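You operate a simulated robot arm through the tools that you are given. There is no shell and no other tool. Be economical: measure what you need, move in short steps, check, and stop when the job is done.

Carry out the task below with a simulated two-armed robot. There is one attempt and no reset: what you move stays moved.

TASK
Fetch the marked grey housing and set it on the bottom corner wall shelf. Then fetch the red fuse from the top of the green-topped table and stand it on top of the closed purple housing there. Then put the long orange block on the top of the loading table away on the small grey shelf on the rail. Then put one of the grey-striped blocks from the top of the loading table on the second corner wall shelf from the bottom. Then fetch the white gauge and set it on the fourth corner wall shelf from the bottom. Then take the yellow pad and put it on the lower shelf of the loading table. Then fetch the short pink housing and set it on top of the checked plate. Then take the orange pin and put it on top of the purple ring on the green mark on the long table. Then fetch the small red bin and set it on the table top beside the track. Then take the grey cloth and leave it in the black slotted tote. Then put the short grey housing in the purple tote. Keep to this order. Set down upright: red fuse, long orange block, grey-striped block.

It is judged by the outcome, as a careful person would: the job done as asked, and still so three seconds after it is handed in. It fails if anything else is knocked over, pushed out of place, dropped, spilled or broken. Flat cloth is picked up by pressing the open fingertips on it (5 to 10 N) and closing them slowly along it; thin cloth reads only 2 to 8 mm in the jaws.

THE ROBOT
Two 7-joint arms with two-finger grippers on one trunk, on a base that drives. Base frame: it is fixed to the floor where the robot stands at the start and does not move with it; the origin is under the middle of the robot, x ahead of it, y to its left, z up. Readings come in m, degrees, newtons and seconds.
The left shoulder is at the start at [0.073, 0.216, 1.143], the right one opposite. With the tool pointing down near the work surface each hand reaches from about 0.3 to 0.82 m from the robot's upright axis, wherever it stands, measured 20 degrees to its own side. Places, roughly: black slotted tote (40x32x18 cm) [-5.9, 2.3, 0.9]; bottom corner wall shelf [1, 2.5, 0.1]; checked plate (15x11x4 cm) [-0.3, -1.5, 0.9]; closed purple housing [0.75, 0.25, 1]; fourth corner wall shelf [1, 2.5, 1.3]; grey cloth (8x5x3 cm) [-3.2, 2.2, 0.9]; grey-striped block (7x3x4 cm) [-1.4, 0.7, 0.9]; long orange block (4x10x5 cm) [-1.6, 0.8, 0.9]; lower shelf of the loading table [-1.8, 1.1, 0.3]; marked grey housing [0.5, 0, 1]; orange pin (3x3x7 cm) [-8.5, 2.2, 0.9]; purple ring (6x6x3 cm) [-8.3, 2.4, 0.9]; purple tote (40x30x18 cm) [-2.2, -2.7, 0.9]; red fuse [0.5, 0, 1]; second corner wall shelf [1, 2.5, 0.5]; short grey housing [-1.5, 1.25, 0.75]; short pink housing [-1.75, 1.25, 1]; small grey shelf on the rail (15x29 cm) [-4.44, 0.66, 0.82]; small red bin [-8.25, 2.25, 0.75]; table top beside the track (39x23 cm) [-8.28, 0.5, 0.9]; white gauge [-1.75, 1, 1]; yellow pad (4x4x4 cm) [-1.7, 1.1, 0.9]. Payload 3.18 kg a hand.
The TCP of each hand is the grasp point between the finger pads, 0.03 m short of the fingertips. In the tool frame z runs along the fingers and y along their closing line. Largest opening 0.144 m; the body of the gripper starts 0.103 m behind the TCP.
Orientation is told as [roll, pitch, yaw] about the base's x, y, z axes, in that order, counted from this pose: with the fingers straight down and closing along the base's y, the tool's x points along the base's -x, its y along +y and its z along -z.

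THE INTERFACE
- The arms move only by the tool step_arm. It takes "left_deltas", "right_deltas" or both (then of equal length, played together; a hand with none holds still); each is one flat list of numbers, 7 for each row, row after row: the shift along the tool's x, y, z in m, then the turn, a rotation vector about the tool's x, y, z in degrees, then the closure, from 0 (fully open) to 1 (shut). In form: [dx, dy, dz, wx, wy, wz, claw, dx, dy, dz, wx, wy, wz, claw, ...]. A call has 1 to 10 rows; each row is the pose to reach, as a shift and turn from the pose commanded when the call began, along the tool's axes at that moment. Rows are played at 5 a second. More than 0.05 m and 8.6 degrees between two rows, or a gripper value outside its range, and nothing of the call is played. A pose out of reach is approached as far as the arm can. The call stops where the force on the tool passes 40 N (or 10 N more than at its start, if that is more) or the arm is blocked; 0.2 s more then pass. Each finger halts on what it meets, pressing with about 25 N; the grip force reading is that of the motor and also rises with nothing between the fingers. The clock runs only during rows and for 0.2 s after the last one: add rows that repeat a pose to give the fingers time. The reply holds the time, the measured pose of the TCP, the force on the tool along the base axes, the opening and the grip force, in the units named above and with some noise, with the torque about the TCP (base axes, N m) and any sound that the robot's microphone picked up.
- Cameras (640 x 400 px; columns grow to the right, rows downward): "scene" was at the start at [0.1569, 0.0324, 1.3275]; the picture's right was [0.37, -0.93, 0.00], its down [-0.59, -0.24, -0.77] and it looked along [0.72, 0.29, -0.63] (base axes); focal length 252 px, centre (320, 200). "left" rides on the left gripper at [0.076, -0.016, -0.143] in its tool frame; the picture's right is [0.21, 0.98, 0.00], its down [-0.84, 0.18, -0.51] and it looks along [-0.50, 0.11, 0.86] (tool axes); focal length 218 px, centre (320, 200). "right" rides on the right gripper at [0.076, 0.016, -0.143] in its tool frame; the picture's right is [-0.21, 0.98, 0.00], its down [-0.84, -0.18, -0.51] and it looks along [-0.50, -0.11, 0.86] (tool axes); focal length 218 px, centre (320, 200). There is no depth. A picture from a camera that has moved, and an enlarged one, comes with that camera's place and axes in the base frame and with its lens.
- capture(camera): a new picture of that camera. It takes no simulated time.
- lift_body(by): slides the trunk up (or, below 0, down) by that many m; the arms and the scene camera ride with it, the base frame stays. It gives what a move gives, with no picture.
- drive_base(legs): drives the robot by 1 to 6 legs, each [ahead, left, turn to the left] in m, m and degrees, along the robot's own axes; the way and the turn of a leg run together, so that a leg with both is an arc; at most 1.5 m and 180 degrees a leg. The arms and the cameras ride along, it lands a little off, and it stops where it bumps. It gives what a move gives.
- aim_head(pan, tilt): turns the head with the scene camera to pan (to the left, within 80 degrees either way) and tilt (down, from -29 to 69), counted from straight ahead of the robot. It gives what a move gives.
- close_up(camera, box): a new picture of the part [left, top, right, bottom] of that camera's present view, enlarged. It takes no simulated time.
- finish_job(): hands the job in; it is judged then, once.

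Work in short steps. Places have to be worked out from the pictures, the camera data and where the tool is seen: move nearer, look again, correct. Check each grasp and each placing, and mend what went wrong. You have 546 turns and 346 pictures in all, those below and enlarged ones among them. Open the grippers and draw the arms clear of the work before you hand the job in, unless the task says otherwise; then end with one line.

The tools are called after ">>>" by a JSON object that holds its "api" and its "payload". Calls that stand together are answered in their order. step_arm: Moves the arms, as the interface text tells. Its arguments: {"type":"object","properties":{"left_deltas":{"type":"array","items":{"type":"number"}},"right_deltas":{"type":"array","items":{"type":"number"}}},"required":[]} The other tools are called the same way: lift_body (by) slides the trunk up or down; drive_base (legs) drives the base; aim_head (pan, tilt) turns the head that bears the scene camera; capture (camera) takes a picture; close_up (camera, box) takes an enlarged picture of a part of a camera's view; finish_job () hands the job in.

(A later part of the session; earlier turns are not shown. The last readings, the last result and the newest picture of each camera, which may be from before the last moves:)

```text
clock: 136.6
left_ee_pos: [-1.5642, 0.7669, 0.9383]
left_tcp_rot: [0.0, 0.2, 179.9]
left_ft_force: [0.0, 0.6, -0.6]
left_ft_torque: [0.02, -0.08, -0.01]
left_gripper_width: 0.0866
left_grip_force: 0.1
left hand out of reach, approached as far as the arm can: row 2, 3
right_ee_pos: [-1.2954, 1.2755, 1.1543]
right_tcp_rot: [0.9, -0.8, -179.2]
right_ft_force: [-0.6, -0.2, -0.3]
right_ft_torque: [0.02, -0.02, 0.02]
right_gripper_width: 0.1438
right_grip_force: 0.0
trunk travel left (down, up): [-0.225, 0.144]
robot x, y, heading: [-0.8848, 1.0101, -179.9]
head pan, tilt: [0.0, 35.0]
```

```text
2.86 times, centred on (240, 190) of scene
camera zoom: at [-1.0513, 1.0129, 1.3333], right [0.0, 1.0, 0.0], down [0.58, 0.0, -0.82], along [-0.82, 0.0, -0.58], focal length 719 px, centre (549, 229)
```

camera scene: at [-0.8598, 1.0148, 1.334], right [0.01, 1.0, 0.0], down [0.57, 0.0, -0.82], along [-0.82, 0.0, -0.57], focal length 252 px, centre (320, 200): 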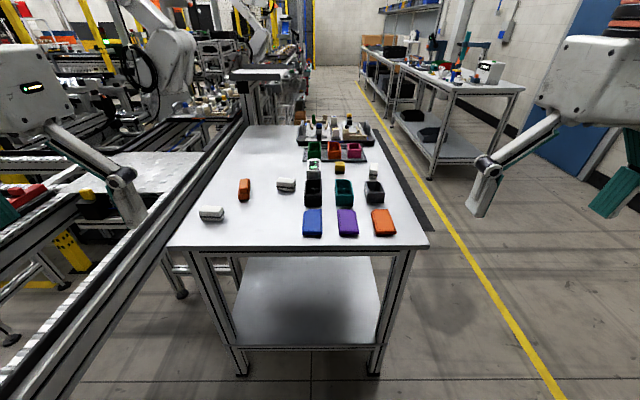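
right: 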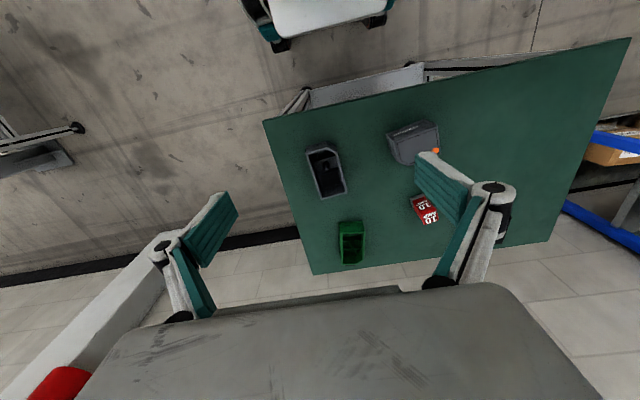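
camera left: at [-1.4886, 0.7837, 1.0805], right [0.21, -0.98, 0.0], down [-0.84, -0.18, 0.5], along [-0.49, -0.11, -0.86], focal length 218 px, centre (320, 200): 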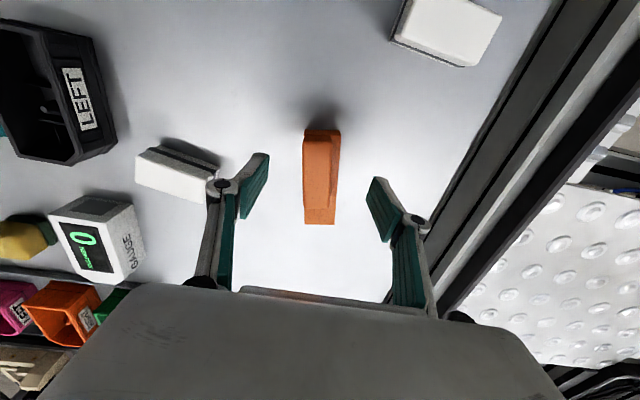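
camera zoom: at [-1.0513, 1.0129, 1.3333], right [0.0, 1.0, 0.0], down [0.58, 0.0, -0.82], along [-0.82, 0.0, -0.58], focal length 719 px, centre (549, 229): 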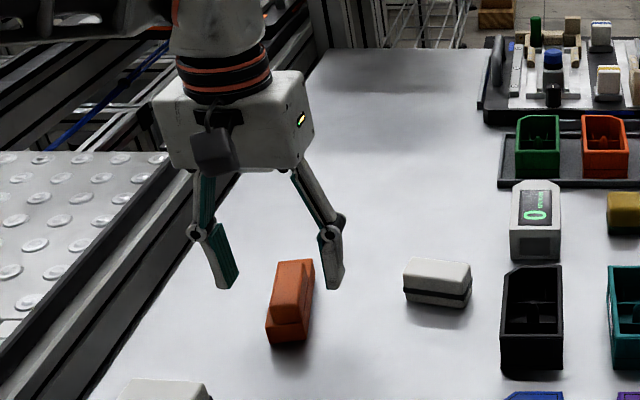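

The fingers straddle the block and its centre matches the tip line. I lower 3 cm and look.

>>> {"api": "step_arm", "payload": {"left_deltas": [-0.003, 0, 0.01, 0, 0, 0, 0.4, -0.006, 0, 0.02, 0, 0, 0, 0.4, -0.008, 0, 0.03, 0, 0, 0, 0.4]}}

>>> {"api": "close_up", "payload": {"camera": "scene", "box": [180, 160, 300, 260]}}

```text
clock: 137.4
left_ee_pos: [-1.5713, 0.7669, 0.9103]
left_tcp_rot: [0.1, 0.1, 179.8]
left_ft_force: [-0.4, -0.5, 0.3]
left_ft_torque: [0.01, -0.05, -0.01]
left_gripper_width: 0.0861
left_grip_force: 0.1
right_ee_pos: [-1.2934, 1.2763, 1.1537]
right_tcp_rot: [0.8, -0.9, -179.2]
right_ft_force: [0.3, 0.7, -0.2]
right_ft_torque: [0.0, -0.03, -0.01]
right_gripper_width: 0.1438
right_grip_force: 0.0
trunk travel left (down, up): [-0.225, 0.144]
robot x, y, heading: [-0.8843, 1.0154, -179.8]
head pan, tilt: [0.0, 35.0]
```

```text
4.00 times, centred on (240, 210) of scene
camera zoom: at [-1.0496, 1.0133, 1.3338], right [0.0, 1.0, 0.0], down [0.57, 0.0, -0.82], along [-0.82, 0.0, -0.57], focal length 1006 px, centre (640, 160)
```

zoom: 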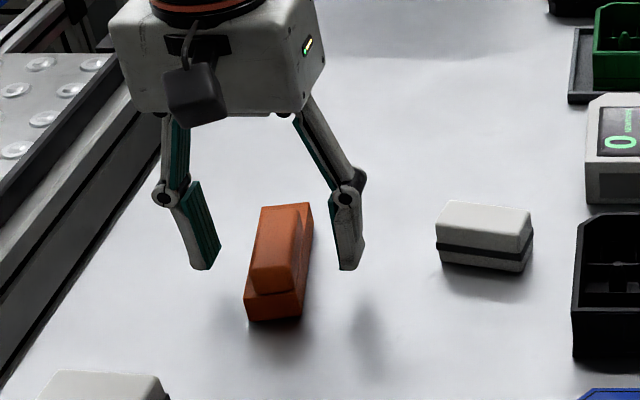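

Fingertips still well above the table (their shadow is apart). I lower further 1.8 cm.

>>> {"api": "step_arm", "payload": {"left_deltas": [0, 0, 0.009, 0, 0, 0, 0.4, 0, 0, 0.018, 0, 0, 0, 0.4]}}

>>> {"api": "close_up", "payload": {"camera": "scene", "box": [180, 160, 300, 260]}}

```text
clock: 138.0
left_ee_pos: [-1.5706, 0.7671, 0.8925]
left_tcp_rot: [0.1, 0.1, 179.9]
left_ft_force: [0.1, -0.3, 0.3]
left_ft_torque: [0.0, 0.0, 0.0]
left_gripper_width: 0.0863
left_grip_force: 0.0
right_ee_pos: [-1.2925, 1.2767, 1.1555]
right_tcp_rot: [0.9, -1.0, -179.2]
right_ft_force: [0.7, -0.2, -0.2]
right_ft_torque: [-0.03, -0.01, 0.0]
right_gripper_width: 0.1441
right_grip_force: 0.0
trunk travel left (down, up): [-0.225, 0.144]
robot x, y, heading: [-0.8858, 1.0109, -179.8]
head pan, tilt: [0.0, 35.0]
```

```text
4.00 times, centred on (240, 210) of scene
camera zoom: at [-1.0492, 1.0134, 1.3339], right [0.0, 1.0, 0.0], down [0.57, 0.0, -0.82], along [-0.82, 0.0, -0.57], focal length 1006 px, centre (640, 160)
```

zoom: 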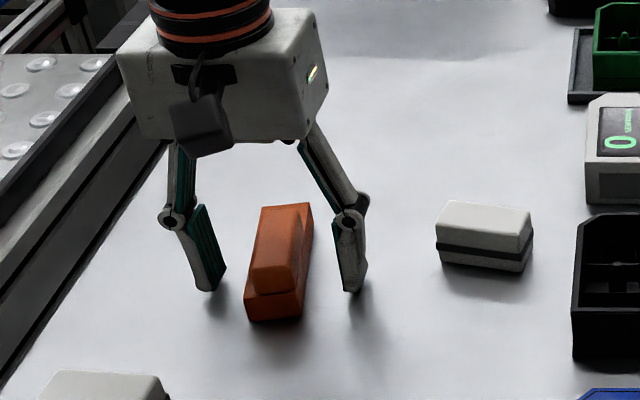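

Almost at table height. A bit lower, then close.

>>> {"api": "step_arm", "payload": {"left_deltas": [0, 0, 0.008, 0, 0, 0, 0.4, 0, 0, 0.008, 0, 0, 0, 0.55, 0, 0, 0.008, 0, 0, 0, 0.7, 0, 0, 0.008, 0, 0, 0, 0.85, 0, 0, 0.008, 0, 0, 0, 0.9, 0, 0, 0.008, 0, 0, 0, 0.9]}}

>>> {"api": "close_up", "payload": {"camera": "scene", "box": [180, 160, 300, 260]}}

>>> {"api": "capture", "payload": {"camera": "left"}}

```text
clock: 139.4
left_ee_pos: [-1.5703, 0.7663, 0.89]
left_tcp_rot: [0.1, -0.5, 179.9]
left_ft_force: [-6.5, 0.8, 33.1]
left_ft_torque: [0.15, -0.02, 0.1]
left_gripper_width: 0.0332
left_grip_force: 24.4
right_ee_pos: [-1.2904, 1.2775, 1.1565]
right_tcp_rot: [1.0, -1.0, -179.2]
right_ft_force: [-0.2, -0.3, 0.1]
right_ft_torque: [-0.03, 0.0, 0.0]
right_gripper_width: 0.1439
right_grip_force: 0.0
trunk travel left (down, up): [-0.225, 0.144]
robot x, y, heading: [-0.8836, 1.0139, -179.9]
head pan, tilt: [0.0, 35.0]
```

```text
4.00 times, centred on (240, 210) of scene
camera zoom: at [-1.0467, 1.0145, 1.3345], right [0.0, 1.0, 0.0], down [0.57, 0.0, -0.82], along [-0.82, 0.0, -0.57], focal length 1006 px, centre (640, 160)
```

zoom: 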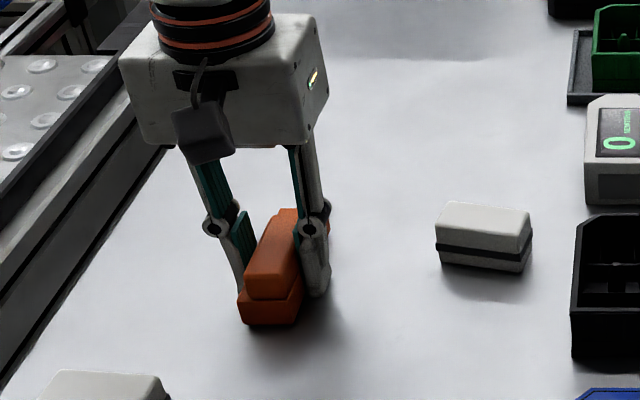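

```text
291 pictures are left
camera left: at [-1.4934, 0.7841, 1.0318], right [0.21, -0.98, 0.0], down [-0.84, -0.18, 0.51], along [-0.5, -0.11, -0.86], focal length 218 px, centre (320, 200)
```

left: 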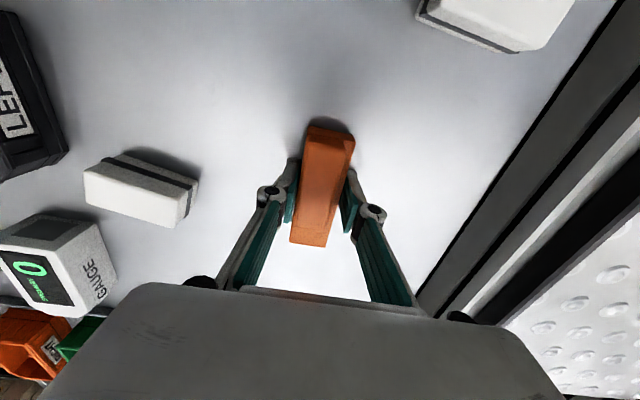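

Gripped at 3.3 cm with the tips on the table (table z≈0.86). I lift and retract with the block.

>>> {"api": "step_arm", "payload": {"left_deltas": [0, 0, -0.03, 0, 0, 0, 0.9, 0, 0, -0.06, 0, 0, 0, 0.9, 0.02, 0, -0.1, 0, 0, 0, 0.9, 0.06, 0, -0.13, 0, 0, 0, 0.9, 0.1, 0, -0.16, 0, 0, 0, 0.9, 0.14, 0, -0.19, 0, 0, 0, 0.9, 0.18, 0, -0.21, 0, 0, 0, 0.9, 0.22, 0, -0.23, 0, 0, 0, 0.9, 0.26, 0, -0.24, 0, 0, 0, 0.9]}}

>>> {"api": "capture", "payload": {"camera": "left"}}

```text
clock: 141.4
left_ee_pos: [-1.3113, 0.766, 1.1254]
left_tcp_rot: [0.0, 0.0, 179.8]
left_ft_force: [0.5, 0.0, -0.6]
left_ft_torque: [-0.01, 0.01, 0.01]
left_gripper_width: 0.0328
left_grip_force: 24.7
left hand out of reach, approached as far as the arm can: row 2
right_ee_pos: [-1.291, 1.2776, 1.1553]
right_tcp_rot: [0.9, -1.0, -179.2]
right_ft_force: [-0.7, -0.2, -0.5]
right_ft_torque: [0.03, 0.03, 0.02]
right_gripper_width: 0.1441
right_grip_force: 0.1
trunk travel left (down, up): [-0.225, 0.144]
robot x, y, heading: [-0.8883, 1.0115, -179.6]
head pan, tilt: [0.0, 35.0]
```

```text
290 pictures are left
camera left: at [-1.2346, 0.7838, 1.2683], right [0.21, -0.98, 0.0], down [-0.84, -0.18, 0.51], along [-0.5, -0.11, -0.86], focal length 218 px, centre (320, 200)
```

left: 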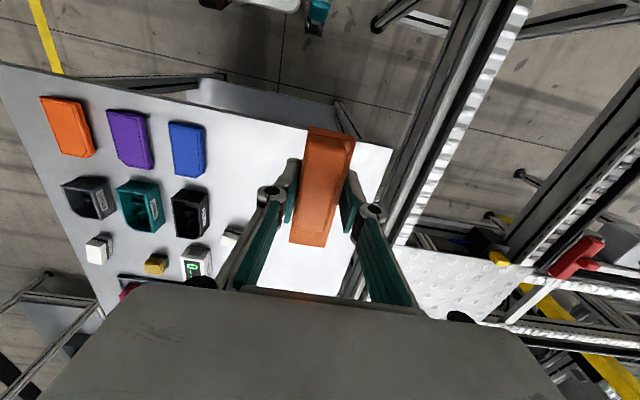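

The block hangs firmly. I back off and slide north to the aisle, then look west.

>>> {"api": "drive_base", "payload": {"legs": [[-0.3, 0, 0], [0, -0.62, 0]]}}

>>> {"api": "aim_head", "payload": {"pan": 0, "tilt": 15}}

>>> {"api": "capture", "payload": {"camera": "scene"}}

```text
clock: 149.0
left_ee_pos: [-1.0095, 1.388, 1.1244]
left_tcp_rot: [0.2, 0.2, 179.9]
left_ft_force: [0.7, -0.4, -0.4]
left_ft_torque: [-0.02, 0.05, -0.02]
left_gripper_width: 0.0329
left_grip_force: 25.5
right_ee_pos: [-0.9919, 1.8989, 1.1548]
right_tcp_rot: [0.9, -0.9, -179.1]
right_ft_force: [0.7, 0.5, 0.3]
right_ft_torque: [-0.02, 0.02, -0.01]
right_gripper_width: 0.1441
right_grip_force: 0.1
trunk travel left (down, up): [-0.225, 0.144]
robot x, y, heading: [-0.5849, 1.6363, -179.9]
head pan, tilt: [0.0, 35.0]
```

```text
clock: 149.8
left_ee_pos: [-1.0109, 1.3891, 1.1246]
left_tcp_rot: [0.1, 0.2, 179.8]
left_ft_force: [0.3, -0.1, -1.6]
left_ft_torque: [0.01, 0.03, 0.05]
left_gripper_width: 0.033
left_grip_force: 24.7
right_ee_pos: [-0.9917, 1.8983, 1.1554]
right_tcp_rot: [0.9, -1.0, -179.2]
right_ft_force: [0.4, -0.2, 0.3]
right_ft_torque: [0.02, 0.01, 0.01]
right_gripper_width: 0.1439
right_grip_force: 0.0
trunk travel left (down, up): [-0.225, 0.144]
robot x, y, heading: [-0.5851, 1.6347, -179.8]
head pan, tilt: [0.0, 15.0]
```

```text
289 pictures are left
camera scene: at [-0.7534, 1.6353, 1.3658], right [0.0, 1.0, 0.0], down [0.26, 0.0, -0.97], along [-0.97, 0.0, -0.26], focal length 252 px, centre (320, 200)
```

scene: 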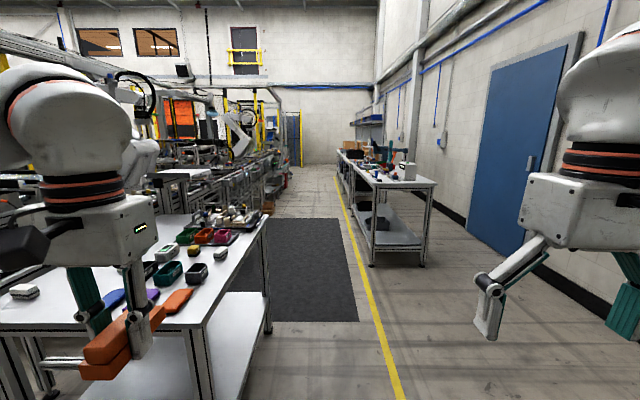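

The aisle is free at y≈1.65. I drive west about 2.4 m and look to the left.

>>> {"api": "drive_base", "payload": {"legs": [[1.2, 0, 0], [1.3, 0, 0]]}}

>>> {"api": "aim_head", "payload": {"pan": 35, "tilt": 20}}

>>> {"api": "capture", "payload": {"camera": "scene"}}

```text
clock: 162.1
left_ee_pos: [-3.5241, 1.3509, 1.1257]
left_tcp_rot: [0.1, 0.1, -179.2]
left_ft_force: [0.5, 0.3, -1.2]
left_ft_torque: [0.0, -0.03, -0.01]
left_gripper_width: 0.0327
left_grip_force: 25.3
right_ee_pos: [-3.5134, 1.8627, 1.1554]
right_tcp_rot: [1.0, -1.0, -178.2]
right_ft_force: [-0.7, 0.1, -0.5]
right_ft_torque: [-0.03, -0.01, 0.0]
right_gripper_width: 0.1441
right_grip_force: 0.0
trunk travel left (down, up): [-0.225, 0.144]
robot x, y, heading: [-3.0979, 1.6031, -179.0]
head pan, tilt: [0.0, 15.0]
```

```text
clock: 163.1
left_ee_pos: [-3.523, 1.3533, 1.1249]
left_tcp_rot: [0.2, 0.1, -179.1]
left_ft_force: [0.2, 0.4, -0.6]
left_ft_torque: [-0.01, -0.05, 0.04]
left_gripper_width: 0.0329
left_grip_force: 25.1
right_ee_pos: [-3.5117, 1.8629, 1.1546]
right_tcp_rot: [1.0, -1.1, -178.1]
right_ft_force: [-0.5, -0.2, -0.2]
right_ft_torque: [0.02, 0.02, -0.01]
right_gripper_width: 0.144
right_grip_force: 0.0
trunk travel left (down, up): [-0.225, 0.144]
robot x, y, heading: [-3.1018, 1.6054, -178.7]
head pan, tilt: [35.0, 20.0]
```

```text
288 pictures are left
camera scene: at [-3.2514, 1.5502, 1.3578], right [-0.59, 0.81, 0.0], down [0.28, 0.2, -0.94], along [-0.76, -0.55, -0.34], focal length 252 px, centre (320, 200)
```

scene: 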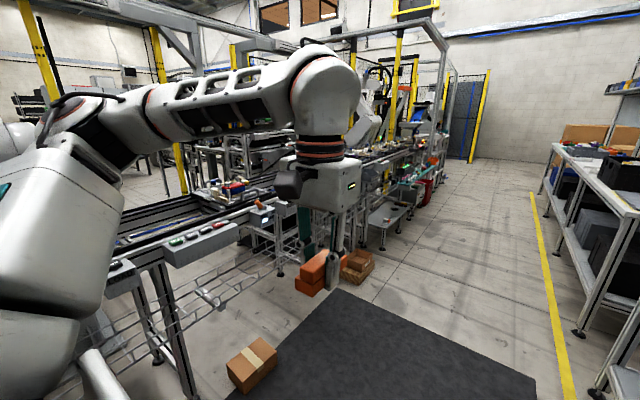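

The target lies behind the hand in this view. I drive on to x≈−4.4 and turn to face south.

>>> {"api": "drive_base", "payload": {"legs": [[1.3, 0, 0], [0, 0, 89]]}}

>>> {"api": "aim_head", "payload": {"pan": 0, "tilt": 25}}

>>> {"api": "capture", "payload": {"camera": "scene"}}

```text
clock: 173.4
left_ee_pos: [-4.1381, 1.1525, 1.1252]
left_tcp_rot: [0.2, 0.1, -88.8]
left_ft_force: [0.4, -0.2, -0.8]
left_ft_torque: [0.03, 0.02, 0.0]
left_gripper_width: 0.0329
left_grip_force: 25.0
right_ee_pos: [-4.6463, 1.1598, 1.1545]
right_tcp_rot: [0.9, -1.0, -87.9]
right_ft_force: [-1.0, -0.1, 0.0]
right_ft_torque: [0.0, -0.01, 0.03]
right_gripper_width: 0.1441
right_grip_force: 0.3
trunk travel left (down, up): [-0.225, 0.144]
robot x, y, heading: [-4.3953, 1.5747, -88.3]
head pan, tilt: [35.0, 20.0]
```

```text
clock: 174.4
left_ee_pos: [-4.1373, 1.1533, 1.1242]
left_tcp_rot: [0.1, 0.1, -88.8]
left_ft_force: [-0.3, 0.2, -1.7]
left_ft_torque: [0.01, 0.0, 0.02]
left_gripper_width: 0.0329
left_grip_force: 25.2
right_ee_pos: [-4.6476, 1.1619, 1.1551]
right_tcp_rot: [1.0, -0.9, -87.8]
right_ft_force: [-0.2, -0.5, -0.6]
right_ft_torque: [0.0, 0.0, 0.01]
right_gripper_width: 0.1442
right_grip_force: 0.1
trunk travel left (down, up): [-0.225, 0.144]
robot x, y, heading: [-4.3945, 1.5735, -88.5]
head pan, tilt: [0.0, 25.0]
```

```text
287 pictures are left
camera scene: at [-4.3891, 1.4055, 1.3497], right [-1.0, -0.03, 0.0], down [-0.01, 0.42, -0.91], along [0.02, -0.91, -0.42], focal length 252 px, centre (320, 200)
```

scene: 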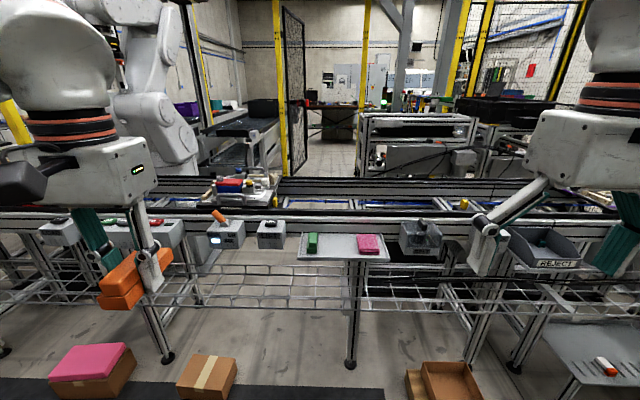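

The small grey shelf shows straight ahead, with a green and a pink item on it and room in between. I zoom in.

>>> {"api": "close_up", "payload": {"camera": "scene", "box": [280, 210, 420, 280]}}

```text
4.57 times, centred on (350, 245) of scene
camera zoom: at [-4.3891, 1.4055, 1.3497], right [-1.0, -0.03, 0.0], down [-0.01, 0.42, -0.91], along [0.02, -0.91, -0.42], focal length 1150 px, centre (183, -6)
```

zoom: 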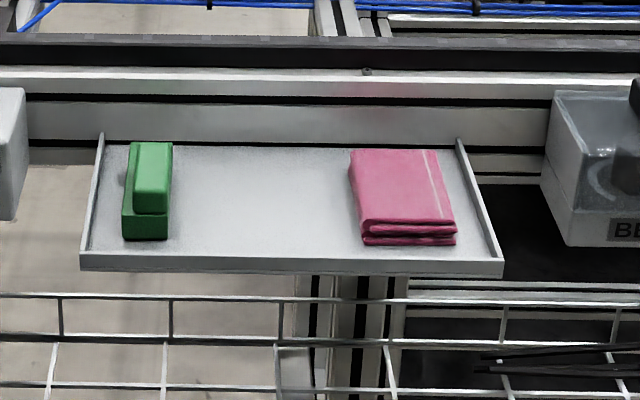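

Target between the two items is about (−4.432, 0.66), tray z≈0.82. I drive nearer so the left hand faces it.

>>> {"api": "drive_base", "payload": {"legs": [[0.25, -0.24, -1.5]]}}

>>> {"api": "aim_head", "payload": {"pan": 10, "tilt": 40}}

>>> {"api": "capture", "payload": {"camera": "scene"}}

>>> {"api": "capture", "payload": {"camera": "left"}}

```text
clock: 177.2
left_ee_pos: [-4.3888, 0.8966, 1.1249]
left_tcp_rot: [0.0, 0.1, -90.3]
left_ft_force: [0.1, 0.5, -0.4]
left_ft_torque: [0.0, 0.01, 0.05]
left_gripper_width: 0.0328
left_grip_force: 25.6
right_ee_pos: [-4.8973, 0.9178, 1.1553]
right_tcp_rot: [0.9, -1.1, -89.5]
right_ft_force: [-0.6, -0.4, -0.1]
right_ft_torque: [0.01, 0.0, -0.01]
right_gripper_width: 0.1438
right_grip_force: 0.1
trunk travel left (down, up): [-0.225, 0.144]
robot x, y, heading: [-4.6331, 1.3279, -90.1]
head pan, tilt: [0.0, 25.0]
```

```text
clock: 177.9
left_ee_pos: [-4.3869, 0.8962, 1.1247]
left_tcp_rot: [0.1, 0.1, -90.3]
left_ft_force: [0.0, -0.6, -0.5]
left_ft_torque: [0.02, -0.02, -0.01]
left_gripper_width: 0.033
left_grip_force: 25.1
right_ee_pos: [-4.8968, 0.9176, 1.1544]
right_tcp_rot: [1.0, -1.0, -89.4]
right_ft_force: [-0.4, -0.3, -0.4]
right_ft_torque: [0.0, 0.02, -0.02]
right_gripper_width: 0.1439
right_grip_force: 0.1
trunk travel left (down, up): [-0.225, 0.144]
robot x, y, heading: [-4.633, 1.3241, -90.0]
head pan, tilt: [10.0, 40.0]
```

```text
285 pictures are left
camera scene: at [-4.6173, 1.1641, 1.3265], right [-0.98, -0.17, 0.0], down [-0.11, 0.63, -0.77], along [0.13, -0.76, -0.64], focal length 252 px, centre (320, 200)
```

scene: 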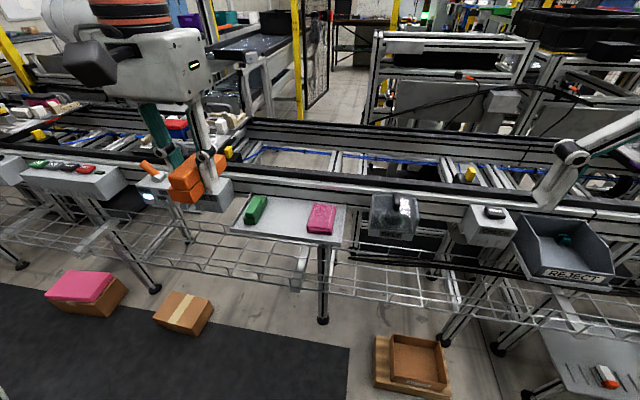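

```text
284 pictures are left
camera left: at [-4.4037, 0.9739, 1.268], right [0.98, 0.2, 0.0], down [0.17, -0.84, 0.51], along [0.1, -0.5, -0.86], focal length 218 px, centre (320, 200)
```

left: 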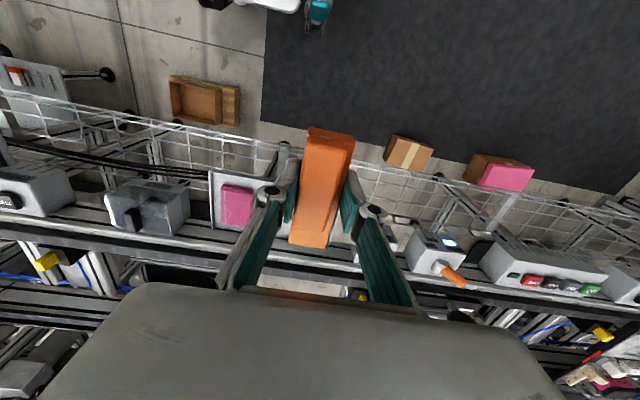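

I move the block over the gap between the two items, staying 13 cm above the tray.

>>> {"api": "step_arm", "payload": {"left_deltas": [-0.035, -0.006, 0.02, 0, 0, 0, 0.9, -0.07, -0.012, 0.04, 0, 0, 0, 0.9, -0.105, -0.018, 0.06, 0, 0, 0, 0.9, -0.14, -0.025, 0.08, 0, 0, 0, 0.9, -0.17, -0.032, 0.1, 0, 0, 0, 0.9, -0.205, -0.04, 0.12, 0, 0, 0, 0.9, -0.236, -0.045, 0.145, 0, 0, 0, 0.9, -0.236, -0.045, 0.145, 0, 0, 0, 0.9]}}

>>> {"api": "close_up", "payload": {"camera": "scene", "box": [180, 150, 380, 275]}}

>>> {"api": "capture", "payload": {"camera": "left"}}

```text
clock: 179.7
left_ee_pos: [-4.4351, 0.6587, 0.9813]
left_tcp_rot: [0.1, 0.0, -90.4]
left_ft_force: [-0.1, 0.5, -0.4]
left_ft_torque: [-0.03, 0.02, 0.0]
left_gripper_width: 0.0329
left_grip_force: 24.9
right_ee_pos: [-4.897, 0.9165, 1.1563]
right_tcp_rot: [0.8, -1.0, -89.5]
right_ft_force: [0.6, 0.4, 0.3]
right_ft_torque: [-0.02, 0.0, -0.06]
right_gripper_width: 0.144
right_grip_force: 0.0
trunk travel left (down, up): [-0.225, 0.144]
robot x, y, heading: [-4.6318, 1.3222, -89.8]
head pan, tilt: [10.0, 40.0]
```

```text
3.20 times, centred on (280, 212) of scene
camera zoom: at [-4.6172, 1.1648, 1.3266], right [-0.98, -0.17, 0.0], down [-0.11, 0.63, -0.77], along [0.13, -0.75, -0.64], focal length 805 px, centre (448, 160)
```

zoom: 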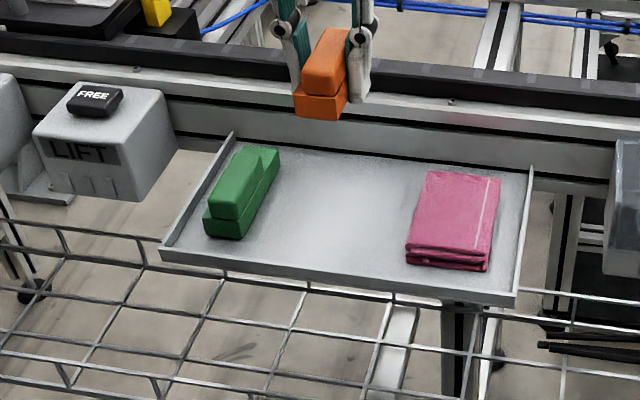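

```text
282 pictures are left
camera left: at [-4.4511, 0.7362, 1.1232], right [0.98, 0.2, 0.0], down [0.17, -0.84, 0.51], along [0.1, -0.5, -0.86], focal length 218 px, centre (320, 200)
```

left: 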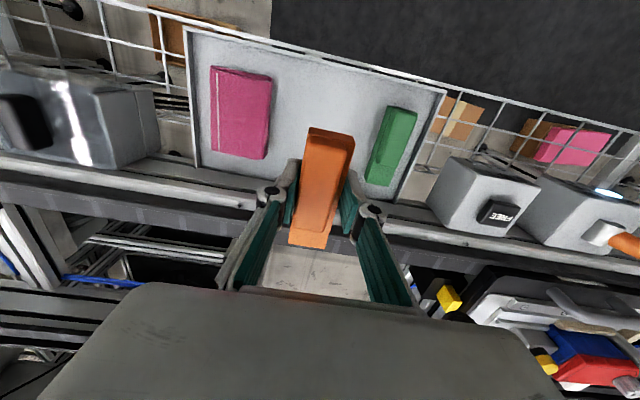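

The gap centre is x≈−4.432 and the tray spans y 0.578–0.75, so the block is aligned. I lower it to about 2 cm above the tray.

>>> {"api": "step_arm", "payload": {"left_deltas": [0, 0, 0.035, 0, 0, 0, 0.9, 0, 0, 0.07, 0, 0, 0, 0.9, 0, 0, 0.105, 0, 0, 0, 0.9, 0, 0, 0.105, 0, 0, 0, 0.9]}}

>>> {"api": "close_up", "payload": {"camera": "scene", "box": [180, 150, 380, 275]}}

```text
clock: 180.7
left_ee_pos: [-4.4337, 0.6594, 0.8721]
left_tcp_rot: [0.1, 0.0, -90.4]
left_ft_force: [0.5, 0.9, -1.1]
left_ft_torque: [-0.01, 0.03, -0.02]
left_gripper_width: 0.033
left_grip_force: 25.3
right_ee_pos: [-4.8974, 0.9179, 1.155]
right_tcp_rot: [0.9, -1.0, -89.4]
right_ft_force: [0.3, 0.7, 0.1]
right_ft_torque: [-0.05, 0.01, 0.02]
right_gripper_width: 0.144
right_grip_force: 0.1
trunk travel left (down, up): [-0.225, 0.144]
robot x, y, heading: [-4.6341, 1.3255, -90.1]
head pan, tilt: [10.0, 40.0]
```

```text
3.20 times, centred on (280, 212) of scene
camera zoom: at [-4.6174, 1.1646, 1.3266], right [-0.98, -0.17, 0.0], down [-0.11, 0.63, -0.77], along [0.13, -0.75, -0.64], focal length 805 px, centre (448, 160)
```

zoom: 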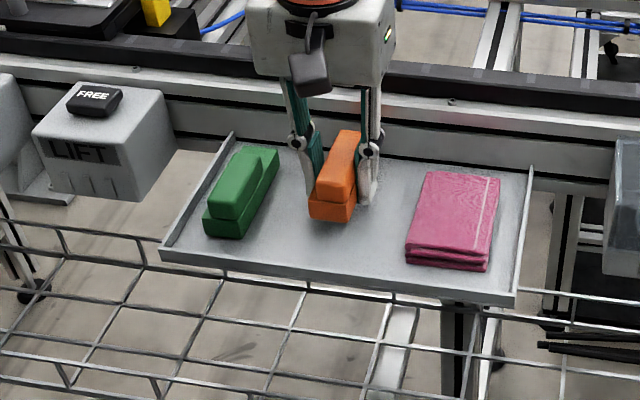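

Nice alignment. I lower in small steps until it touches.

>>> {"api": "step_arm", "payload": {"left_deltas": [0, 0, 0.006, 0, 0, 0, 0.9, 0, 0, 0.011, 0, 0, 0, 0.9, 0, 0, 0.015, 0, 0, 0, 0.9, 0, 0, 0.018, 0, 0, 0, 0.9]}}

```text
clock: 181.7
left_ee_pos: [-4.4332, 0.6592, 0.8551]
left_tcp_rot: [0.2, 0.1, -90.3]
left_ft_force: [0.2, -0.1, -0.7]
left_ft_torque: [-0.01, -0.05, -0.01]
left_gripper_width: 0.033
left_grip_force: 24.8
right_ee_pos: [-4.897, 0.9166, 1.1549]
right_tcp_rot: [0.9, -1.0, -89.4]
right_ft_force: [0.9, -0.3, 0.0]
right_ft_torque: [0.02, -0.02, -0.01]
right_gripper_width: 0.1441
right_grip_force: 0.0
trunk travel left (down, up): [-0.225, 0.144]
robot x, y, heading: [-4.6339, 1.3275, -89.9]
head pan, tilt: [10.0, 40.0]
```

No contact yet; I continue down in small steps.

>>> {"api": "step_arm", "payload": {"left_deltas": [0, 0, 0.004, 0, 0, 0, 0.9, 0, 0, 0.007, 0, 0, 0, 0.9, 0, 0, 0.01, 0, 0, 0, 0.9]}}

>>> {"api": "close_up", "payload": {"camera": "scene", "box": [220, 180, 320, 250]}}

```text
clock: 182.7
left_ee_pos: [-4.434, 0.6597, 0.8554]
left_tcp_rot: [-0.3, -0.5, -90.0]
left_ft_force: [2.5, 8.9, 23.7]
left_ft_torque: [0.58, -0.49, 0.31]
left_gripper_width: 0.0329
left_grip_force: 25.3
right_ee_pos: [-4.8966, 0.9201, 1.1545]
right_tcp_rot: [0.9, -1.1, -89.3]
right_ft_force: [0.0, 0.2, 0.1]
right_ft_torque: [0.05, 0.01, -0.02]
right_gripper_width: 0.1439
right_grip_force: 0.1
trunk travel left (down, up): [-0.225, 0.144]
robot x, y, heading: [-4.6295, 1.3222, -90.1]
head pan, tilt: [10.0, 40.0]
stopped in row 3 (left hand): the force on the tool passed its limit at 42 N (the readings are from after the stop); the commanded pose is now the measured one
```

```text
5.71 times, centred on (270, 215) of scene
camera zoom: at [-4.6172, 1.1666, 1.3266], right [-0.98, -0.17, 0.0], down [-0.11, 0.63, -0.77], along [0.13, -0.76, -0.64], focal length 1437 px, centre (606, 114)
```

zoom: 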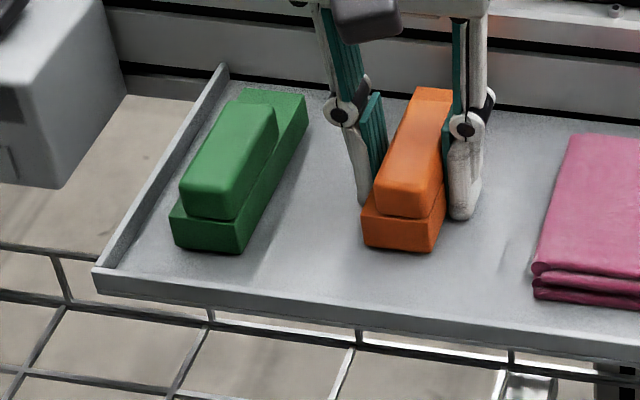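

It rests on the tray. I release gently and rise.

>>> {"api": "step_arm", "payload": {"left_deltas": [0, 0, -0.001, 0, 0, 0, 0.9, 0, 0, -0.001, 0, 0, 0, 0.75, 0, 0, -0.001, 0, 0, 0, 0.55, 0, 0, -0.001, 0, 0, 0, 0.5, 0, 0, -0.001, 0, 0, 0, 0.5, 0, 0, -0.03, 0, 0, 0, 0.5, 0, 0, -0.07, 0, 0, 0, 0.5, 0, 0, -0.11, 0, 0, 0, 0.5]}}

>>> {"api": "close_up", "payload": {"camera": "scene", "box": [200, 160, 360, 260]}}

```text
clock: 184.5
left_ee_pos: [-4.433, 0.6613, 0.9616]
left_tcp_rot: [0.0, -0.3, -90.2]
left_ft_force: [-0.1, -0.4, -0.1]
left_ft_torque: [-0.05, -0.05, 0.01]
left_gripper_width: 0.0722
left_grip_force: 0.1
right_ee_pos: [-4.8963, 0.9189, 1.1556]
right_tcp_rot: [0.9, -1.0, -89.3]
right_ft_force: [0.0, 1.8, -0.8]
right_ft_torque: [-0.03, -0.01, -0.02]
right_gripper_width: 0.1443
right_grip_force: 0.1
trunk travel left (down, up): [-0.225, 0.144]
robot x, y, heading: [-4.6312, 1.3266, -89.9]
head pan, tilt: [10.0, 40.0]
```

```text
4.00 times, centred on (280, 210) of scene
camera zoom: at [-4.6174, 1.165, 1.3266], right [-0.98, -0.17, 0.0], down [-0.11, 0.63, -0.77], along [0.13, -0.76, -0.64], focal length 1006 px, centre (480, 160)
```

zoom: 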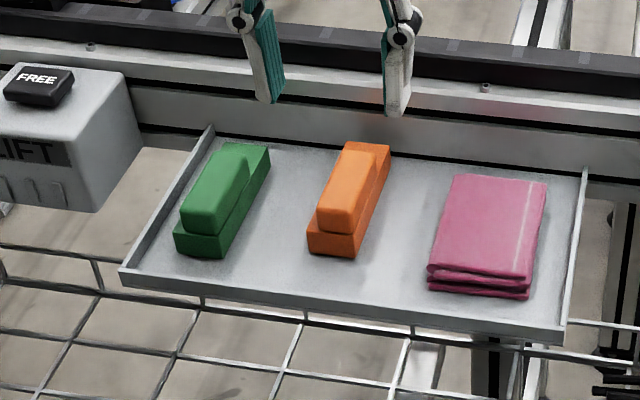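

The orange block stands on the grey shelf. I retract the arm and drive back to the loading table for a striped block.

>>> {"api": "step_arm", "payload": {"left_deltas": [0.02, 0, -0.03, 0, 0, 0, 0.3, 0.05, 0, -0.06, 0, 0, 0, 0, 0.09, 0, -0.09, 0, 0, 0, 0, 0.13, 0.01, -0.11, 0, 0, 0, 0, 0.17, 0.02, -0.13, 0, 0, 0, 0, 0.21, 0.03, -0.15, 0, 0, 0, 0, 0.25, 0.04, -0.17, 0, 0, 0, 0, 0.28, 0.05, -0.18, 0, 0, 0, 0]}}

>>> {"api": "drive_base", "payload": {"legs": [[-0.3, 0, 0], [0, 0, 90]]}}

>>> {"api": "aim_head", "payload": {"pan": 0, "tilt": 20}}

>>> {"api": "capture", "payload": {"camera": "scene"}}

```text
clock: 186.3
left_ee_pos: [-4.3842, 0.9396, 1.1403]
left_tcp_rot: [0.0, -0.3, -90.3]
left_ft_force: [0.6, -0.1, -0.5]
left_ft_torque: [0.01, 0.0, 0.01]
left_gripper_width: 0.1442
left_grip_force: 0.0
right_ee_pos: [-4.8965, 0.9189, 1.1555]
right_tcp_rot: [0.8, -1.0, -89.3]
right_ft_force: [1.2, 0.3, 0.4]
right_ft_torque: [-0.04, -0.02, -0.01]
right_gripper_width: 0.144
right_grip_force: 0.1
trunk travel left (down, up): [-0.225, 0.144]
robot x, y, heading: [-4.6329, 1.323, -90.0]
head pan, tilt: [10.0, 40.0]
```

```text
clock: 192.1
left_ee_pos: [-4.2428, 1.8609, 1.1398]
left_tcp_rot: [0.0, -0.4, -1.2]
left_ft_force: [0.0, -0.4, -0.3]
left_ft_torque: [-0.03, -0.02, -0.01]
left_gripper_width: 0.1439
left_grip_force: 0.1
right_ee_pos: [-4.2314, 1.3456, 1.1546]
right_tcp_rot: [0.9, -1.0, -0.3]
right_ft_force: [0.3, 0.4, -0.3]
right_ft_torque: [-0.02, 0.0, 0.02]
right_gripper_width: 0.1439
right_grip_force: 0.0
trunk travel left (down, up): [-0.225, 0.144]
robot x, y, heading: [-4.6323, 1.6209, -1.1]
head pan, tilt: [10.0, 40.0]
```

```text
clock: 192.9
left_ee_pos: [-4.2424, 1.8598, 1.1407]
left_tcp_rot: [0.1, -0.3, -1.3]
left_ft_force: [0.1, 0.1, -0.1]
left_ft_torque: [0.03, -0.02, -0.03]
left_gripper_width: 0.1442
left_grip_force: 0.1
right_ee_pos: [-4.2307, 1.3454, 1.1553]
right_tcp_rot: [0.9, -1.0, -0.3]
right_ft_force: [0.0, -0.5, -0.5]
right_ft_torque: [-0.03, 0.0, 0.01]
right_gripper_width: 0.1439
right_grip_force: 0.0
trunk travel left (down, up): [-0.225, 0.144]
robot x, y, heading: [-4.6307, 1.6153, -0.9]
head pan, tilt: [0.0, 20.0]
```

```text
278 pictures are left
camera scene: at [-4.4616, 1.6153, 1.3577], right [-0.02, -1.0, 0.0], down [-0.34, 0.01, -0.94], along [0.94, -0.02, -0.34], focal length 252 px, centre (320, 200)
```

scene: 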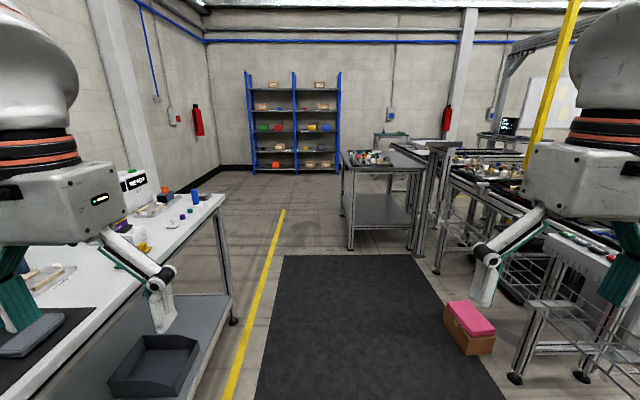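

The way back is clear. I drive east along the aisle, past the loading table, and turn to face it.

>>> {"api": "drive_base", "payload": {"legs": [[1.35, 0.03, 0.5], [1.35, 0.03, 0.4], [1.38, 0, 0], [0, 0, 179.5], [0, 0.62, 0]]}}

>>> {"api": "aim_head", "payload": {"pan": 0, "tilt": 35}}

>>> {"api": "capture", "payload": {"camera": "scene"}}

```text
clock: 225.2
left_ee_pos: [-1.0083, 0.7901, 1.1401]
left_tcp_rot: [0.0, -0.4, 175.9]
left_ft_force: [0.2, 0.3, 0.8]
left_ft_torque: [-0.01, 0.0, 0.0]
left_gripper_width: 0.1441
left_grip_force: 0.0
right_ee_pos: [-0.9941, 1.3027, 1.156]
right_tcp_rot: [0.9, -1.0, 176.7]
right_ft_force: [-0.5, -0.4, 0.3]
right_ft_torque: [-0.03, -0.03, -0.02]
right_gripper_width: 0.1441
right_grip_force: 0.1
trunk travel left (down, up): [-0.225, 0.144]
robot x, y, heading: [-0.6046, 1.0098, 176.3]
head pan, tilt: [0.0, 20.0]
```

```text
clock: 226.0
left_ee_pos: [-1.0081, 0.7897, 1.1395]
left_tcp_rot: [0.1, -0.3, 175.9]
left_ft_force: [-0.8, -0.5, 0.4]
left_ft_torque: [-0.01, 0.02, -0.03]
left_gripper_width: 0.1439
left_grip_force: 0.1
right_ee_pos: [-0.9943, 1.3028, 1.1552]
right_tcp_rot: [0.9, -0.9, 176.7]
right_ft_force: [0.4, -0.3, 0.5]
right_ft_torque: [0.0, 0.0, 0.01]
right_gripper_width: 0.1441
right_grip_force: 0.1
trunk travel left (down, up): [-0.225, 0.144]
robot x, y, heading: [-0.6083, 1.0109, 175.9]
head pan, tilt: [0.0, 35.0]
```

```text
277 pictures are left
camera scene: at [-0.7702, 1.0232, 1.334], right [0.07, 1.0, 0.0], down [0.57, -0.04, -0.82], along [-0.82, 0.06, -0.57], focal length 252 px, centre (320, 200)
```

scene: 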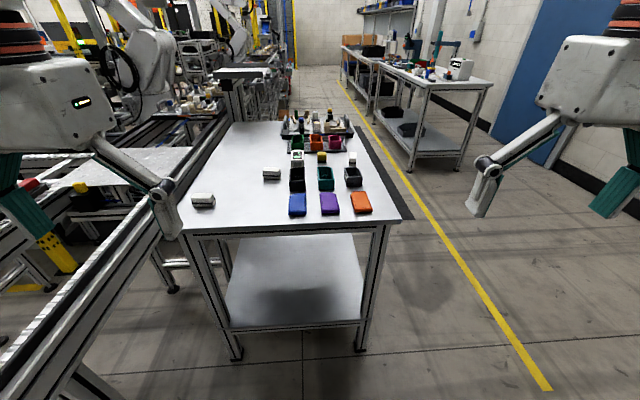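

I square up to the table and go closer, then bring the left hand near the striped block.

>>> {"api": "drive_base", "payload": {"legs": [[0.1, 0, 4]]}}

>>> {"api": "step_arm", "payload": {"left_deltas": [-0.04, 0, 0, 0, 0, 0, 0, -0.08, 0.01, 0.01, 0, 0, 0, 0, -0.12, 0.02, 0.03, 0, 0, 0, 0, -0.16, 0.03, 0.05, 0, 0, 0, 0, -0.2, 0.03, 0.07, 0, 0, 0, 0, -0.22, 0.03, 0.11, 0, 0, 0, 0]}}

>>> {"api": "capture", "payload": {"camera": "left"}}

```text
clock: 227.1
left_ee_pos: [-1.0882, 0.765, 1.1386]
left_tcp_rot: [0.0, -0.4, 180.0]
left_ft_force: [-0.6, 0.6, 0.2]
left_ft_torque: [0.02, -0.06, -0.01]
left_gripper_width: 0.1442
left_grip_force: 0.2
right_ee_pos: [-1.1101, 1.2779, 1.1543]
right_tcp_rot: [0.8, -1.1, -179.2]
right_ft_force: [0.0, 0.4, -0.7]
right_ft_torque: [0.02, -0.06, 0.0]
right_gripper_width: 0.1442
right_grip_force: 0.2
trunk travel left (down, up): [-0.225, 0.144]
robot x, y, heading: [-0.704, 1.0155, -179.8]
head pan, tilt: [0.0, 35.0]
```

```text
clock: 228.5
left_ee_pos: [-1.3103, 0.7349, 1.0299]
left_tcp_rot: [0.0, -0.3, 179.9]
left_ft_force: [0.4, 0.7, -0.3]
left_ft_torque: [0.04, -0.01, -0.01]
left_gripper_width: 0.144
left_grip_force: 0.2
right_ee_pos: [-1.1107, 1.2783, 1.1554]
right_tcp_rot: [0.9, -0.9, -179.2]
right_ft_force: [-0.4, -0.1, 0.0]
right_ft_torque: [0.04, -0.02, 0.02]
right_gripper_width: 0.1438
right_grip_force: 0.1
trunk travel left (down, up): [-0.225, 0.144]
robot x, y, heading: [-0.7037, 1.0114, -180.0]
head pan, tilt: [0.0, 35.0]
```

```text
276 pictures are left
camera left: at [-1.2329, 0.7524, 1.1721], right [0.21, -0.98, 0.0], down [-0.84, -0.18, 0.51], along [-0.5, -0.1, -0.86], focal length 218 px, centre (320, 200)
```

left: 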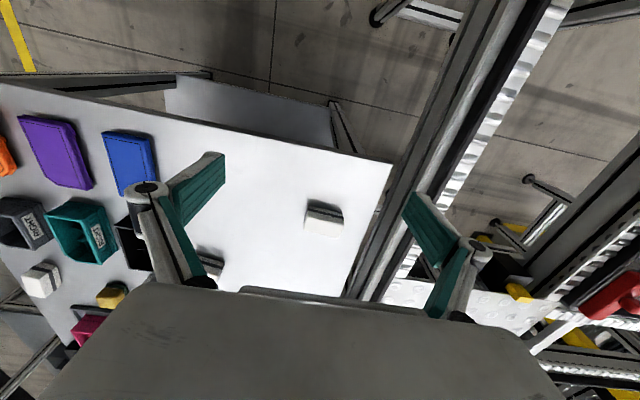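

The block top centre is near (−1.44, 0.706), aligned with the table. I tilt the hand 40° and set up the pre-grasp.

>>> {"api": "step_arm", "payload": {"left_deltas": [-0.01, 0.006, 0.008, 0, -8, 0, 0, -0.02, 0.012, 0.016, 0, -16, 0, 0, -0.03, 0.018, 0.024, 0, -24, 0, 0, -0.04, 0.024, 0.032, 0, -32, 0, 0, -0.055, 0.029, 0.04, 0, -39.7, 0, 0, -0.055, 0.029, 0.04, 0, -39.7, 0, 0]}}

>>> {"api": "capture", "payload": {"camera": "left"}}

>>> {"api": "close_up", "payload": {"camera": "scene", "box": [130, 120, 330, 245]}}

```text
clock: 229.9
left_ee_pos: [-1.3642, 0.707, 0.9918]
left_tcp_rot: [-0.1, -40.2, 180.0]
left_ft_force: [-0.5, -0.7, 0.0]
left_ft_torque: [-0.01, -0.02, -0.01]
left_gripper_width: 0.1442
left_grip_force: 0.0
right_ee_pos: [-1.1091, 1.279, 1.1552]
right_tcp_rot: [0.9, -1.0, -179.3]
right_ft_force: [0.2, 0.8, -0.3]
right_ft_torque: [0.02, 0.03, 0.01]
right_gripper_width: 0.1439
right_grip_force: 0.2
trunk travel left (down, up): [-0.225, 0.144]
robot x, y, heading: [-0.7048, 1.0148, -179.8]
head pan, tilt: [0.0, 35.0]
```

```text
275 pictures are left
camera left: at [-1.2144, 0.7242, 1.0514], right [0.16, -0.98, -0.14], down [-0.32, -0.18, 0.93], along [-0.94, -0.1, -0.34], focal length 218 px, centre (320, 200)
```

left: 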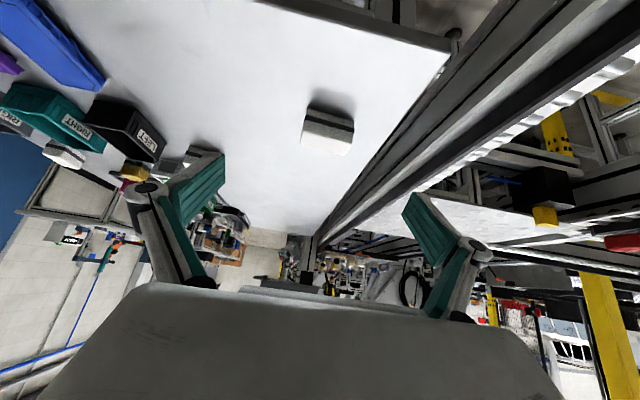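

```text
3.20 times, centred on (230, 182) of scene
camera zoom: at [-0.8664, 1.0151, 1.334], right [0.0, 1.0, 0.0], down [0.57, 0.0, -0.82], along [-0.82, 0.0, -0.57], focal length 805 px, centre (608, 256)
```

zoom: 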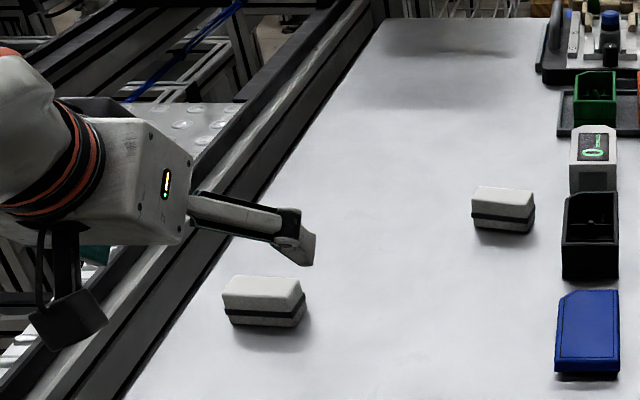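

Aligned. I advance 12 cm along the tool axis and close on the block.

>>> {"api": "step_arm", "payload": {"left_deltas": [0, 0.003, 0.04, 0, 0, 0, 0, 0, 0.004, 0.08, 0, 0, 0, 0, 0.002, 0.004, 0.121, 0, 0, 0, 0, 0.002, 0.004, 0.121, 0, 0, 0, 0.25, 0.002, 0.004, 0.121, 0, 0, 0, 0.5, 0.002, 0.004, 0.121, 0, 0, 0, 0.7, 0.002, 0.004, 0.121, 0, 0, 0, 0.85, 0.002, 0.004, 0.121, 0, 0, 0, 0.85]}}

>>> {"api": "capture", "payload": {"camera": "left"}}

>>> {"api": "close_up", "payload": {"camera": "scene", "box": [130, 120, 330, 245]}}

```text
clock: 231.7
left_ee_pos: [-1.4405, 0.7024, 0.8994]
left_tcp_rot: [0.0, -40.1, 179.9]
left_ft_force: [-1.2, -0.2, 2.5]
left_ft_torque: [0.08, 0.12, 0.05]
left_gripper_width: 0.0613
left_grip_force: 24.9
right_ee_pos: [-1.1096, 1.2781, 1.1544]
right_tcp_rot: [0.8, -1.0, -179.2]
right_ft_force: [0.4, 0.4, -0.6]
right_ft_torque: [0.0, -0.01, -0.03]
right_gripper_width: 0.1438
right_grip_force: 0.0
trunk travel left (down, up): [-0.225, 0.144]
robot x, y, heading: [-0.7034, 1.0158, -180.0]
head pan, tilt: [0.0, 35.0]
```

```text
273 pictures are left
camera left: at [-1.2902, 0.7203, 0.9596], right [0.16, -0.98, -0.13], down [-0.32, -0.18, 0.93], along [-0.93, -0.1, -0.34], focal length 218 px, centre (320, 200)
```

left: 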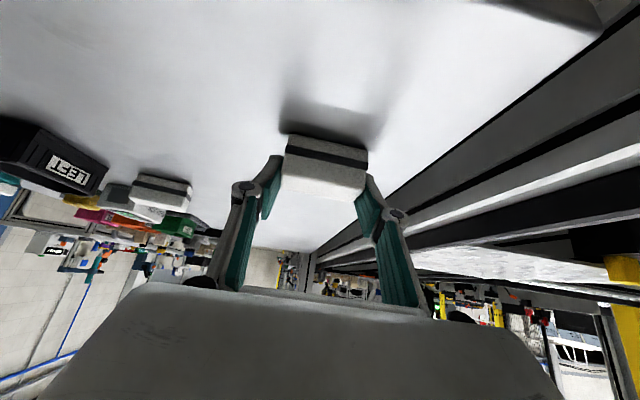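

```text
3.20 times, centred on (230, 182) of scene
camera zoom: at [-0.8665, 1.0149, 1.334], right [0.0, 1.0, 0.0], down [0.57, 0.0, -0.82], along [-0.82, 0.0, -0.57], focal length 805 px, centre (608, 256)
```

zoom: 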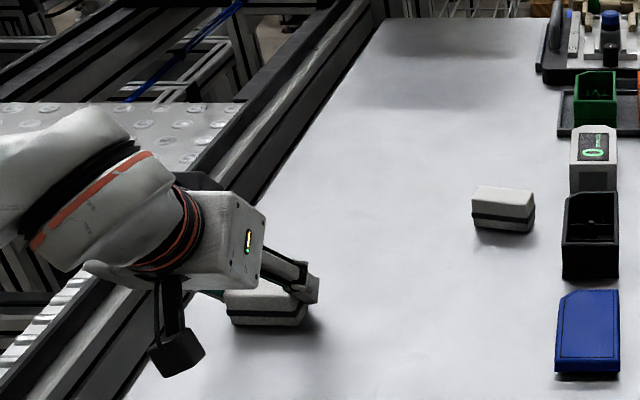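

Gripped (6.1 cm). I lift 18 cm and pull back.

>>> {"api": "step_arm", "payload": {"left_deltas": [-0.023, 0, -0.027, 0, 0, 0, 0.85, -0.051, 0, -0.061, 0, 0, 0, 0.85, -0.077, 0, -0.092, 0, 0, 0, 0.85, -0.103, 0, -0.123, 0, 0, 0, 0.85, -0.1, 0, -0.157, 0, 0, 0, 0.85, -0.08, 0, -0.185, 0, 0, 0, 0.85, -0.05, 0, -0.21, 0, 0, 0, 0.85]}}

>>> {"api": "capture", "payload": {"camera": "left"}}

```text
clock: 233.3
left_ee_pos: [-1.3374, 0.7017, 1.0914]
left_tcp_rot: [-0.1, -40.0, -180.1]
left_ft_force: [0.4, 0.5, -0.2]
left_ft_torque: [0.03, 0.01, 0.01]
left_gripper_width: 0.0611
left_grip_force: 25.2
right_ee_pos: [-1.1083, 1.2783, 1.1549]
right_tcp_rot: [0.9, -1.1, -179.2]
right_ft_force: [0.0, -1.1, -0.4]
right_ft_torque: [0.02, 0.02, 0.01]
right_gripper_width: 0.1439
right_grip_force: 0.0
trunk travel left (down, up): [-0.225, 0.144]
robot x, y, heading: [-0.7033, 1.0167, -180.0]
head pan, tilt: [0.0, 35.0]
```

```text
271 pictures are left
camera left: at [-1.188, 0.7189, 1.152], right [0.16, -0.98, -0.14], down [-0.32, -0.18, 0.93], along [-0.93, -0.1, -0.34], focal length 218 px, centre (320, 200)
```

left: 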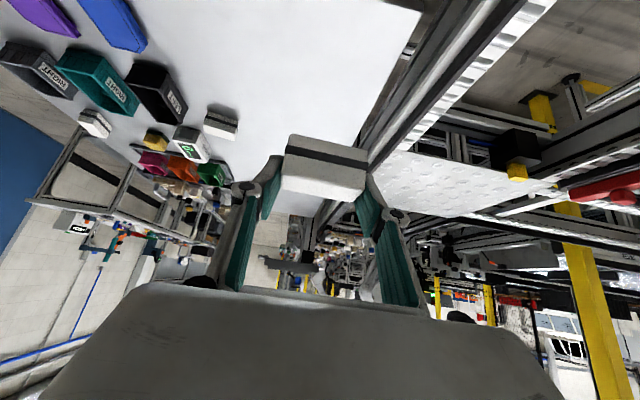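

I drive to the corner shelf and turn towards it.

>>> {"api": "drive_base", "payload": {"legs": [[-0.5, 0, 0], [0, -1.45, 0], [0, 0, 180]]}}

>>> {"api": "aim_head", "payload": {"pan": 0, "tilt": 30}}

>>> {"api": "capture", "payload": {"camera": "scene"}}

```text
clock: 255.9
left_ee_pos: [0.3997, 2.7751, 1.0915]
left_tcp_rot: [-0.1, -40.1, 3.0]
left_ft_force: [-0.5, 0.1, -0.1]
left_ft_torque: [-0.03, -0.02, -0.01]
left_gripper_width: 0.0612
left_grip_force: 24.3
right_ee_pos: [0.2005, 2.1886, 1.1553]
right_tcp_rot: [0.9, -1.0, 3.7]
right_ft_force: [-0.8, -0.7, -0.1]
right_ft_torque: [0.0, -0.02, 0.01]
right_gripper_width: 0.144
right_grip_force: 0.0
trunk travel left (down, up): [-0.225, 0.144]
robot x, y, heading: [-0.2174, 2.4292, 3.1]
head pan, tilt: [0.0, 35.0]
```

```text
clock: 256.5
left_ee_pos: [0.4001, 2.7756, 1.0916]
left_tcp_rot: [0.0, -40.1, 3.1]
left_ft_force: [-0.8, 0.0, 0.0]
left_ft_torque: [0.02, -0.01, -0.01]
left_gripper_width: 0.0612
left_grip_force: 25.2
right_ee_pos: [0.2005, 2.1888, 1.1543]
right_tcp_rot: [0.9, -1.0, 3.9]
right_ft_force: [-0.5, -0.9, -0.1]
right_ft_torque: [0.0, 0.02, 0.02]
right_gripper_width: 0.1441
right_grip_force: 0.0
trunk travel left (down, up): [-0.225, 0.144]
robot x, y, heading: [-0.2181, 2.4264, 3.2]
head pan, tilt: [0.0, 30.0]
```

```text
270 pictures are left
camera scene: at [-0.0514, 2.4399, 1.3417], right [0.05, -1.0, 0.0], down [-0.5, -0.03, -0.87], along [0.86, 0.05, -0.5], focal length 252 px, centre (320, 200)
```

scene: 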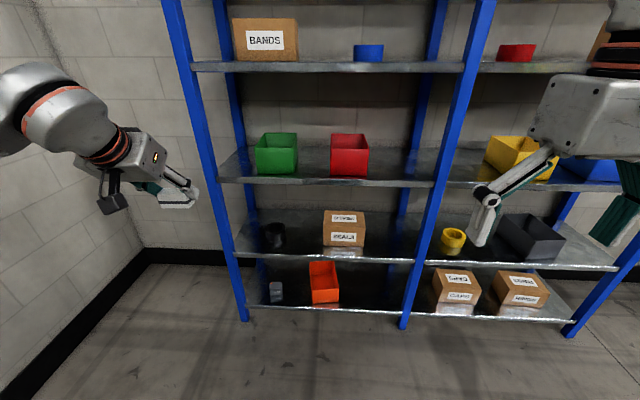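

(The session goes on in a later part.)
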